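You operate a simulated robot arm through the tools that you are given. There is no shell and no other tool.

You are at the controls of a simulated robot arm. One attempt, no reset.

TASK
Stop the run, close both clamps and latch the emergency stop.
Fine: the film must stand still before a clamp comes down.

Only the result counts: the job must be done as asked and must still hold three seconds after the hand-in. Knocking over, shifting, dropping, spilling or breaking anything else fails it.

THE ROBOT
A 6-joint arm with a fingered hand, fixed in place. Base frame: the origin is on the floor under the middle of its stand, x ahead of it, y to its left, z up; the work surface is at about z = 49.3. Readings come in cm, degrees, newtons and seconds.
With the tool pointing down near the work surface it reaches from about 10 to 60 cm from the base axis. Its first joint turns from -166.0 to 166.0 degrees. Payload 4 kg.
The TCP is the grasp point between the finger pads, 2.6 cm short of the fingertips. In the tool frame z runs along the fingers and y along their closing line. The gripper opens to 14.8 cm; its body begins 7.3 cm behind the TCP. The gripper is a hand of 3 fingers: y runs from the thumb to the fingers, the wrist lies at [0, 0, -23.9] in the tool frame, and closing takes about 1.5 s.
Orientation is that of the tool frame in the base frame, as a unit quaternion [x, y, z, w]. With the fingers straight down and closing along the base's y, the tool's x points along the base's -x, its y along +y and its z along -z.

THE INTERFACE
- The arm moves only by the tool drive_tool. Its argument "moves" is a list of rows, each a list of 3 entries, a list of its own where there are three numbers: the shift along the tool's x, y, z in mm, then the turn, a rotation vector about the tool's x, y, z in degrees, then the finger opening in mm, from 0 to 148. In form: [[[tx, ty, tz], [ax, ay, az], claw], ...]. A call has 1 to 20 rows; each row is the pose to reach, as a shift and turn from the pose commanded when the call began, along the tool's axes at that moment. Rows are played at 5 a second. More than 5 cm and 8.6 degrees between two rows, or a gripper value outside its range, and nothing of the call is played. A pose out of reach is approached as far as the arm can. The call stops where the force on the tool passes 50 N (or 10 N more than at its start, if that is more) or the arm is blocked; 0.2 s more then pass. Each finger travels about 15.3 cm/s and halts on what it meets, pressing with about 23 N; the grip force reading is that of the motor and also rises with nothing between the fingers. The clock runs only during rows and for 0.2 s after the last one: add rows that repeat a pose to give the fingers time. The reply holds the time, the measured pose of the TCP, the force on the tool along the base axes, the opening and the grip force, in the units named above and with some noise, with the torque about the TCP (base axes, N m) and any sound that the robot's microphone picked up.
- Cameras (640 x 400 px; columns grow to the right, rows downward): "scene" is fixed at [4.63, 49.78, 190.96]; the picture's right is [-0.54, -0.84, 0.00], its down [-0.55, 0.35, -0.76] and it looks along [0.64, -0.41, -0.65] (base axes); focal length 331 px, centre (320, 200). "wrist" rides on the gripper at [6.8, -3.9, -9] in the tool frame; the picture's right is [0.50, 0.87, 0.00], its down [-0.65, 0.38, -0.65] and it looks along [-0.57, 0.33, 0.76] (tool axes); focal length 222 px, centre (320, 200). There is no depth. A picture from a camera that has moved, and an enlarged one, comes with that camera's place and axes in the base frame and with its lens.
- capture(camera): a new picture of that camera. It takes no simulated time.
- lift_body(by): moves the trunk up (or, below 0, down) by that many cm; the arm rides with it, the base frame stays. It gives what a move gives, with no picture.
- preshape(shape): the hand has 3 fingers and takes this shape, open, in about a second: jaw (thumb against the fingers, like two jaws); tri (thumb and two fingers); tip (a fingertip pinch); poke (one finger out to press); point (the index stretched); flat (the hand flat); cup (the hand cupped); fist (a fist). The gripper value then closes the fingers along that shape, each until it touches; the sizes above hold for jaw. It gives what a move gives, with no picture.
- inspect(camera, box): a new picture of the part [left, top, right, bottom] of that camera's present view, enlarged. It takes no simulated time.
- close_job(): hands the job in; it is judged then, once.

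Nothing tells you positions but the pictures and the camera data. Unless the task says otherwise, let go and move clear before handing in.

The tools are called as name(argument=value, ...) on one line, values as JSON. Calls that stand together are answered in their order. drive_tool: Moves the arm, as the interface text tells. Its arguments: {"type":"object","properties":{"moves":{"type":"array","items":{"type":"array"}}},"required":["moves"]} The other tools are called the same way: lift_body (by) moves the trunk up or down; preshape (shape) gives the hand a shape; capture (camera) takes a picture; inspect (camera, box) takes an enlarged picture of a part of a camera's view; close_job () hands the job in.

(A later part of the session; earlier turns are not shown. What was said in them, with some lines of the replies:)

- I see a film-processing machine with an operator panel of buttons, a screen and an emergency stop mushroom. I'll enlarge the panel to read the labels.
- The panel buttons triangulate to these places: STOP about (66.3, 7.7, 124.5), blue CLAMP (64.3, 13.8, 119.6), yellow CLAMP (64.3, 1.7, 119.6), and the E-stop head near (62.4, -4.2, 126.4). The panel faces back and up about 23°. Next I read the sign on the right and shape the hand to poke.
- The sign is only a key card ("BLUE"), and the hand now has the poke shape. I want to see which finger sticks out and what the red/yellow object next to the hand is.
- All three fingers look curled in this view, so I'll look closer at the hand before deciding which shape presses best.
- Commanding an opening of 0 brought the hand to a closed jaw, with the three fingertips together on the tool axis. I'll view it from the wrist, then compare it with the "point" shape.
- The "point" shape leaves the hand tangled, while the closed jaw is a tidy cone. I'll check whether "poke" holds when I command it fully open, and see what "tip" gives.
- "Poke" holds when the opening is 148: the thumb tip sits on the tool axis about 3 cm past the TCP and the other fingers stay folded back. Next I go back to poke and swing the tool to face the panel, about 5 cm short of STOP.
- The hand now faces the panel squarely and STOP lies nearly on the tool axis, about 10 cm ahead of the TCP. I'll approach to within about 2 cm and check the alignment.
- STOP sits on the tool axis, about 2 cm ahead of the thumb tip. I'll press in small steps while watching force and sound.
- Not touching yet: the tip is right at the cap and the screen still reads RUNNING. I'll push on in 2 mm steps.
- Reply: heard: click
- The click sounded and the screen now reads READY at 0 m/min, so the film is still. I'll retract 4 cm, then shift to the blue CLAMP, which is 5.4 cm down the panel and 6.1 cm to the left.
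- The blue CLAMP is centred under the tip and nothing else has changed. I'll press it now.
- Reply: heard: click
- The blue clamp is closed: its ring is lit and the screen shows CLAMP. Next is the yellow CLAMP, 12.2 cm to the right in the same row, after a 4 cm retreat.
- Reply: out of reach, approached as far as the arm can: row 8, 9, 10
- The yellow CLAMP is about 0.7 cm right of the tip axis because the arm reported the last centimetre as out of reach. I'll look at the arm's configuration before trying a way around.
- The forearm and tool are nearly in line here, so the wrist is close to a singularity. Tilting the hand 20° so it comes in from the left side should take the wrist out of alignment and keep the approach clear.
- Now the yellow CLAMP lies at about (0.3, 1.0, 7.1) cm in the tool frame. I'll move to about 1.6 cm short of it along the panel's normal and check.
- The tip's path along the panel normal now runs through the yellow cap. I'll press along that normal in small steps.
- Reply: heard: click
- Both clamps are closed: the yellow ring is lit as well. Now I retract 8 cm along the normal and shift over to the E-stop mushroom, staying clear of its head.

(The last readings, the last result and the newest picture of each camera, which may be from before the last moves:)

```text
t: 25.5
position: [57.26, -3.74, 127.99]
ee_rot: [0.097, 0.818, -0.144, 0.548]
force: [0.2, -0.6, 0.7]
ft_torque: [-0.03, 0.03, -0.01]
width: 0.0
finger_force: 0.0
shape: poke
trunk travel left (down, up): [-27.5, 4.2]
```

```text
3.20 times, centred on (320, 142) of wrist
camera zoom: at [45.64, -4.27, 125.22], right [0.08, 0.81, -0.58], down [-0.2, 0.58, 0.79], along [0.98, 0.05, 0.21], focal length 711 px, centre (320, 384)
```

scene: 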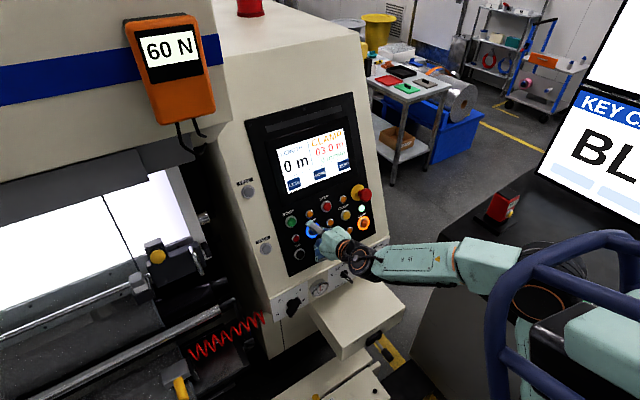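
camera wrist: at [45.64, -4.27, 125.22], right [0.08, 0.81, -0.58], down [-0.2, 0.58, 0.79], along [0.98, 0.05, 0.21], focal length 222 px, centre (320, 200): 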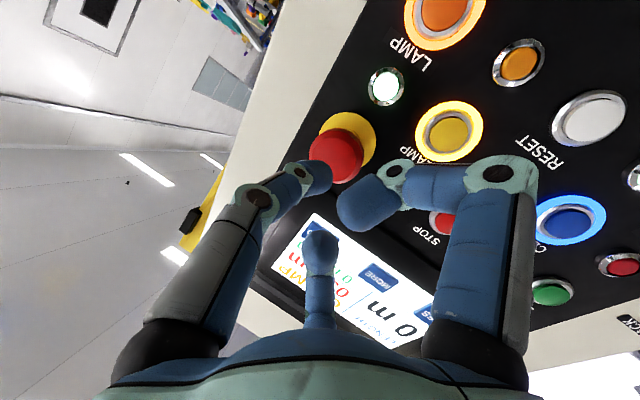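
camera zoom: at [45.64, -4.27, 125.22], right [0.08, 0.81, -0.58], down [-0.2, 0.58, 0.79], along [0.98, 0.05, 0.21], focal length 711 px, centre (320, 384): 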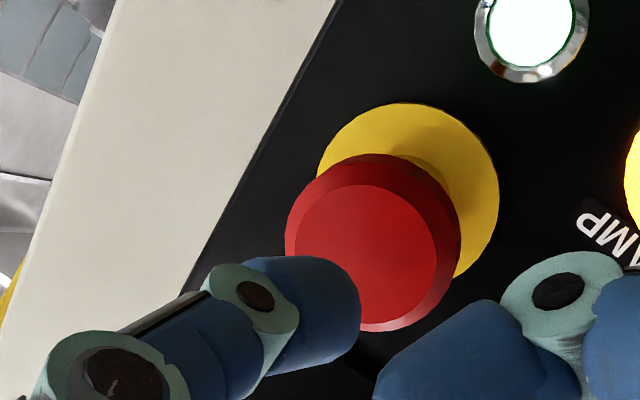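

The thumb tip is lined up with the middle of the mushroom head, about 2 cm away. I'll press it in along the normal.

drive_tool(moves=[[[0, 3.4, 9.4], [0, 0, 0], 148], [[0, 6.2, 16.9], [0, 0, 0], 148], [[0, 7.5, 20.7], [0, 0, 0], 148], [[0, 8.5, 23.5], [0, 0, 0], 148], [[0, 9.6, 26.3], [0, 0, 0], 148], [[0, 10.3, 28.2], [0, 0, 0], 148]])

inspect(camera="scene", box=[260, 120, 400, 260])

inspect(camera="wrist", box=[220, 80, 420, 205])

```text
t: 26.9
position: [60.05, -3.87, 126.7]
ee_rot: [0.097, 0.819, -0.144, 0.547]
force: [-0.5, -0.2, 0.5]
ft_torque: [0.02, 0.03, 0.01]
width: 0.01
finger_force: 0.1
shape: poke
trunk travel left (down, up): [-27.5, 4.2]
```

```text
2.86 times, centred on (330, 190) of scene
camera zoom: at [4.63, 49.78, 190.96], right [-0.54, -0.84, 0.0], down [-0.55, 0.35, -0.76], along [0.64, -0.41, -0.65], focal length 946 px, centre (291, 229)
```

zoom: 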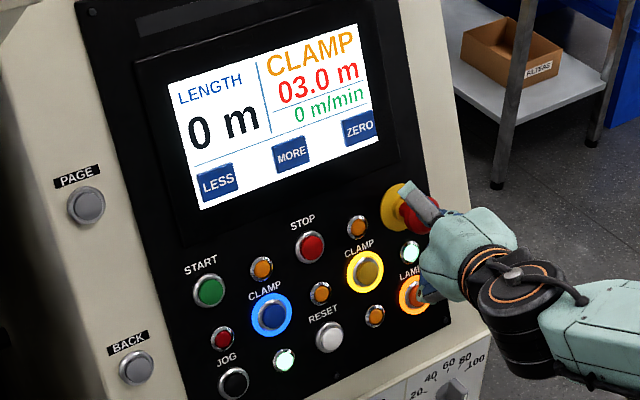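

```text
3.20 times, centred on (320, 142) of wrist
camera zoom: at [48.39, -4.3, 124.13], right [0.08, 0.81, -0.58], down [-0.2, 0.58, 0.79], along [0.98, 0.05, 0.21], focal length 711 px, centre (320, 384)
```

zoom: 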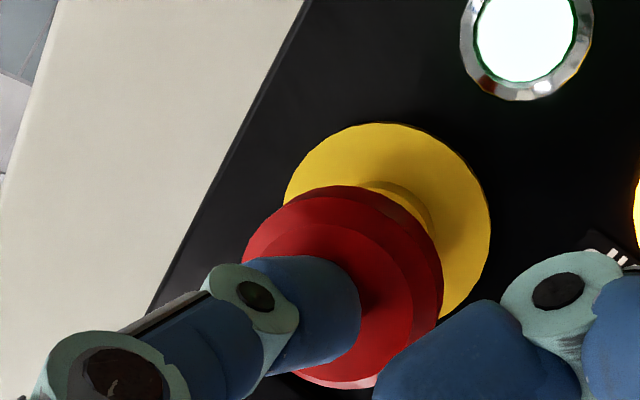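

No contact yet, but the tip is right over the middle of the head. I'll keep going in 2–3 mm steps.

drive_tool(moves=[[[0, 1.0, 2.8], [0, 0, 0], 148], [[0, 2.1, 5.6], [0, 0, 0], 148], [[0, 2.7, 7.5], [0, 0, 0], 148], [[0, 3.4, 9.4], [0, 0, 0], 148], [[0, 4.1, 11.3], [0, 0, 0], 148], [[0, 4.8, 13.2], [0, 0, 0], 148]])

inspect(camera="scene", box=[260, 120, 400, 260])

inspect(camera="wrist", box=[220, 80, 420, 205])

```text
t: 28.3
position: [61.04, -3.77, 126.44]
ee_rot: [0.098, 0.817, -0.146, 0.549]
force: [-19.1, 0.8, 5.4]
ft_torque: [-0.04, 0.11, -0.18]
width: 0.0
finger_force: 0.0
shape: poke
trunk travel left (down, up): [-27.5, 4.2]
heard: click
```

```text
2.86 times, centred on (330, 190) of scene
camera zoom: at [4.63, 49.78, 190.96], right [-0.54, -0.84, 0.0], down [-0.55, 0.35, -0.76], along [0.64, -0.41, -0.65], focal length 946 px, centre (291, 229)
```

zoom: 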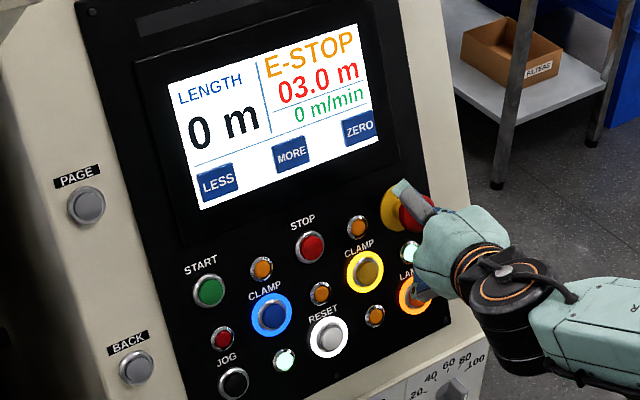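

```text
3.20 times, centred on (320, 142) of wrist
camera zoom: at [49.28, -4.22, 123.8], right [0.09, 0.81, -0.58], down [-0.2, 0.58, 0.79], along [0.98, 0.05, 0.21], focal length 711 px, centre (320, 384)
```

zoom: 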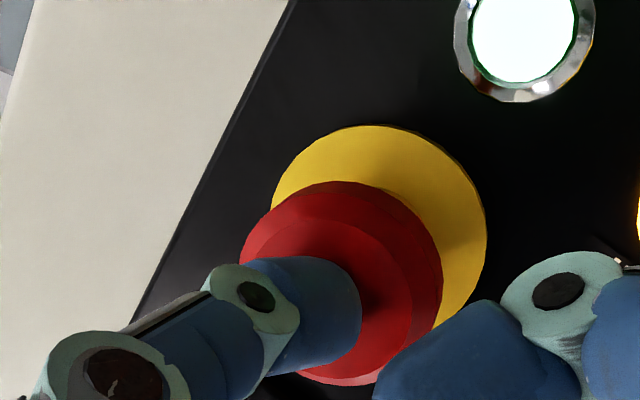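

The screen shows E-STOP after a click and both clamp rings are still lit. I'll back off to see whether the mushroom stays latched.

drive_tool(moves=[[[0, -3.4, -9.4], [0, 0, 0], 148], [[0, -10.3, -28.2], [0, 0, 0], 148], [[0, -17.1, -47], [0, 0, 0], 148], [[0, -23.9, -65.8], [0, 0, 0], 148], [[0, -30.8, -84.6], [0, 0, 0], 148], [[0, -37.6, -103.4], [0, 0, 0], 148], [[0, -37.6, -103.4], [0, 0, 0], 148]])

inspect(camera="scene", box=[260, 120, 400, 260])

capture(camera="wrist")

capture(camera="scene")

```text
t: 29.9
position: [51.05, -3.75, 130.44]
ee_rot: [0.096, 0.819, -0.144, 0.547]
force: [-0.2, -0.8, -0.1]
ft_torque: [0.03, -0.02, 0.01]
width: 0.0
finger_force: 0.0
shape: poke
trunk travel left (down, up): [-27.5, 4.2]
```

```text
2.86 times, centred on (330, 190) of scene
camera zoom: at [4.63, 49.78, 190.96], right [-0.54, -0.84, 0.0], down [-0.55, 0.35, -0.76], along [0.64, -0.41, -0.65], focal length 946 px, centre (291, 229)
```

zoom: 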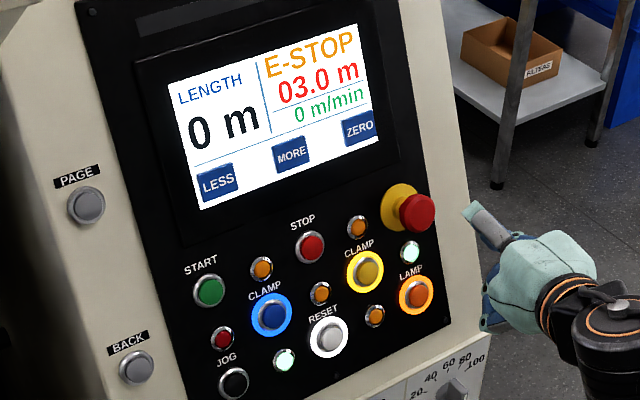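

```text
taken
camera wrist: at [39.36, -4.29, 127.76], right [0.08, 0.81, -0.58], down [-0.2, 0.58, 0.79], along [0.98, 0.05, 0.21], focal length 222 px, centre (320, 200)
```

wrist: 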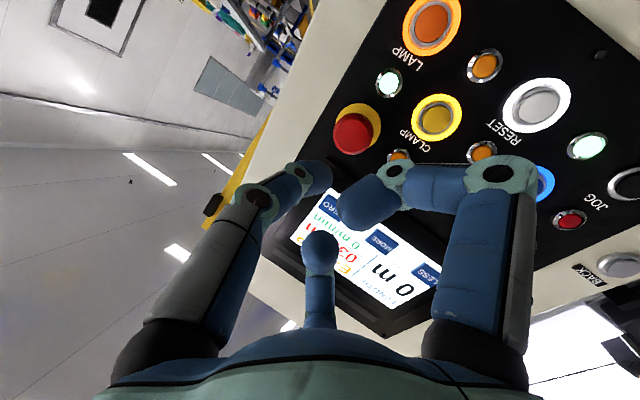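

```text
taken
```

scene: 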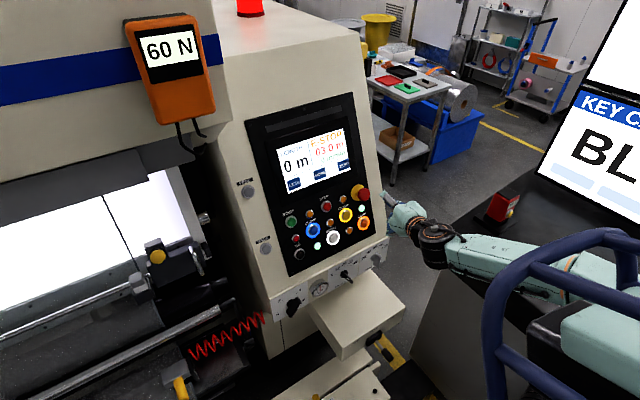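

The E-stop holds with the hand clear: the screen still shows E-STOP, the beacon is red and both clamp rings are lit. I'll back off a bit more, wait a couple of seconds and check once more.

drive_tool(moves=[[[0, 0, -10], [0, 0, 0], 148], [[0, 0, -20], [0, 0, 0], 148], [[0, 0, -20], [0, 0, 0], 148], [[0, 0, -20], [0, 0, 0], 148], [[0, 0, -20], [0, 0, 0], 148], [[0, 0, -20], [0, 0, 0], 148], [[0, 0, -20], [0, 0, 0], 148], [[0, 0, -20], [0, 0, 0], 148], [[0, 0, -20], [0, 0, 0], 148], [[0, 0, -20], [0, 0, 0], 148], [[0, 0, -20], [0, 0, 0], 148]])

inspect(camera="scene", box=[260, 120, 400, 260])

inspect(camera="scene", box=[265, 175, 395, 275])

```text
t: 32.3
position: [49.3, -3.01, 131.24]
ee_rot: [0.097, 0.819, -0.145, 0.547]
force: [-0.2, 0.1, 0.1]
ft_torque: [0.04, 0.02, 0.02]
width: 0.0
finger_force: 0.0
shape: poke
trunk travel left (down, up): [-27.5, 4.2]
```

```text
2.86 times, centred on (330, 190) of scene
camera zoom: at [4.63, 49.78, 190.96], right [-0.54, -0.84, 0.0], down [-0.55, 0.35, -0.76], along [0.64, -0.41, -0.65], focal length 946 px, centre (291, 229)
```

zoom: 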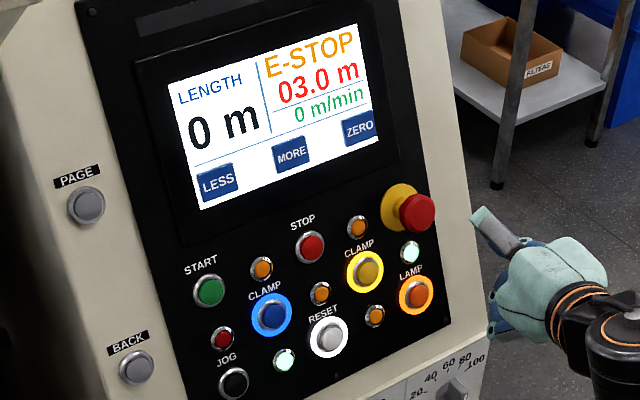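

```text
4.00 times, centred on (330, 225) of scene
camera zoom: at [4.63, 49.78, 190.96], right [-0.54, -0.84, 0.0], down [-0.55, 0.35, -0.76], along [0.64, -0.41, -0.65], focal length 1324 px, centre (280, 100)
```

zoom: 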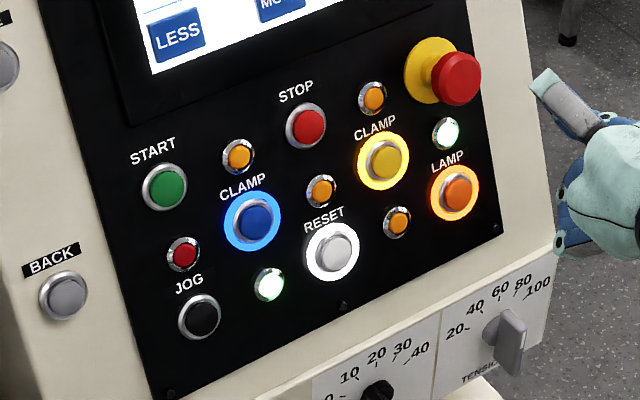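

The film reads 0 m/min, both clamp rings are lit, and the E-stop has stayed latched for more than two seconds with the hand well clear. Nothing else on the panel was touched, so I'm handing in.

close_job()

```text
The job is handed in.
```

The run is stopped, both clamps are closed and the emergency stop is latched. I've handed the job in, but no verdict came back.

- **Stop:** I pressed STOP first. The screen went to READY at 0 m/min before I touched either clamp.
- **Clamps:** I pressed the blue CLAMP, then the yellow one. Both clicked, and both rings were lit at hand-in.
- **Emergency stop:** I pressed the mushroom last, until it clicked. The screen changed to E-STOP and the beacon turned red. It still read E-STOP more than two seconds after the hand had moved clear.

I touched nothing else, and the hand was well away from the panel at hand-in.
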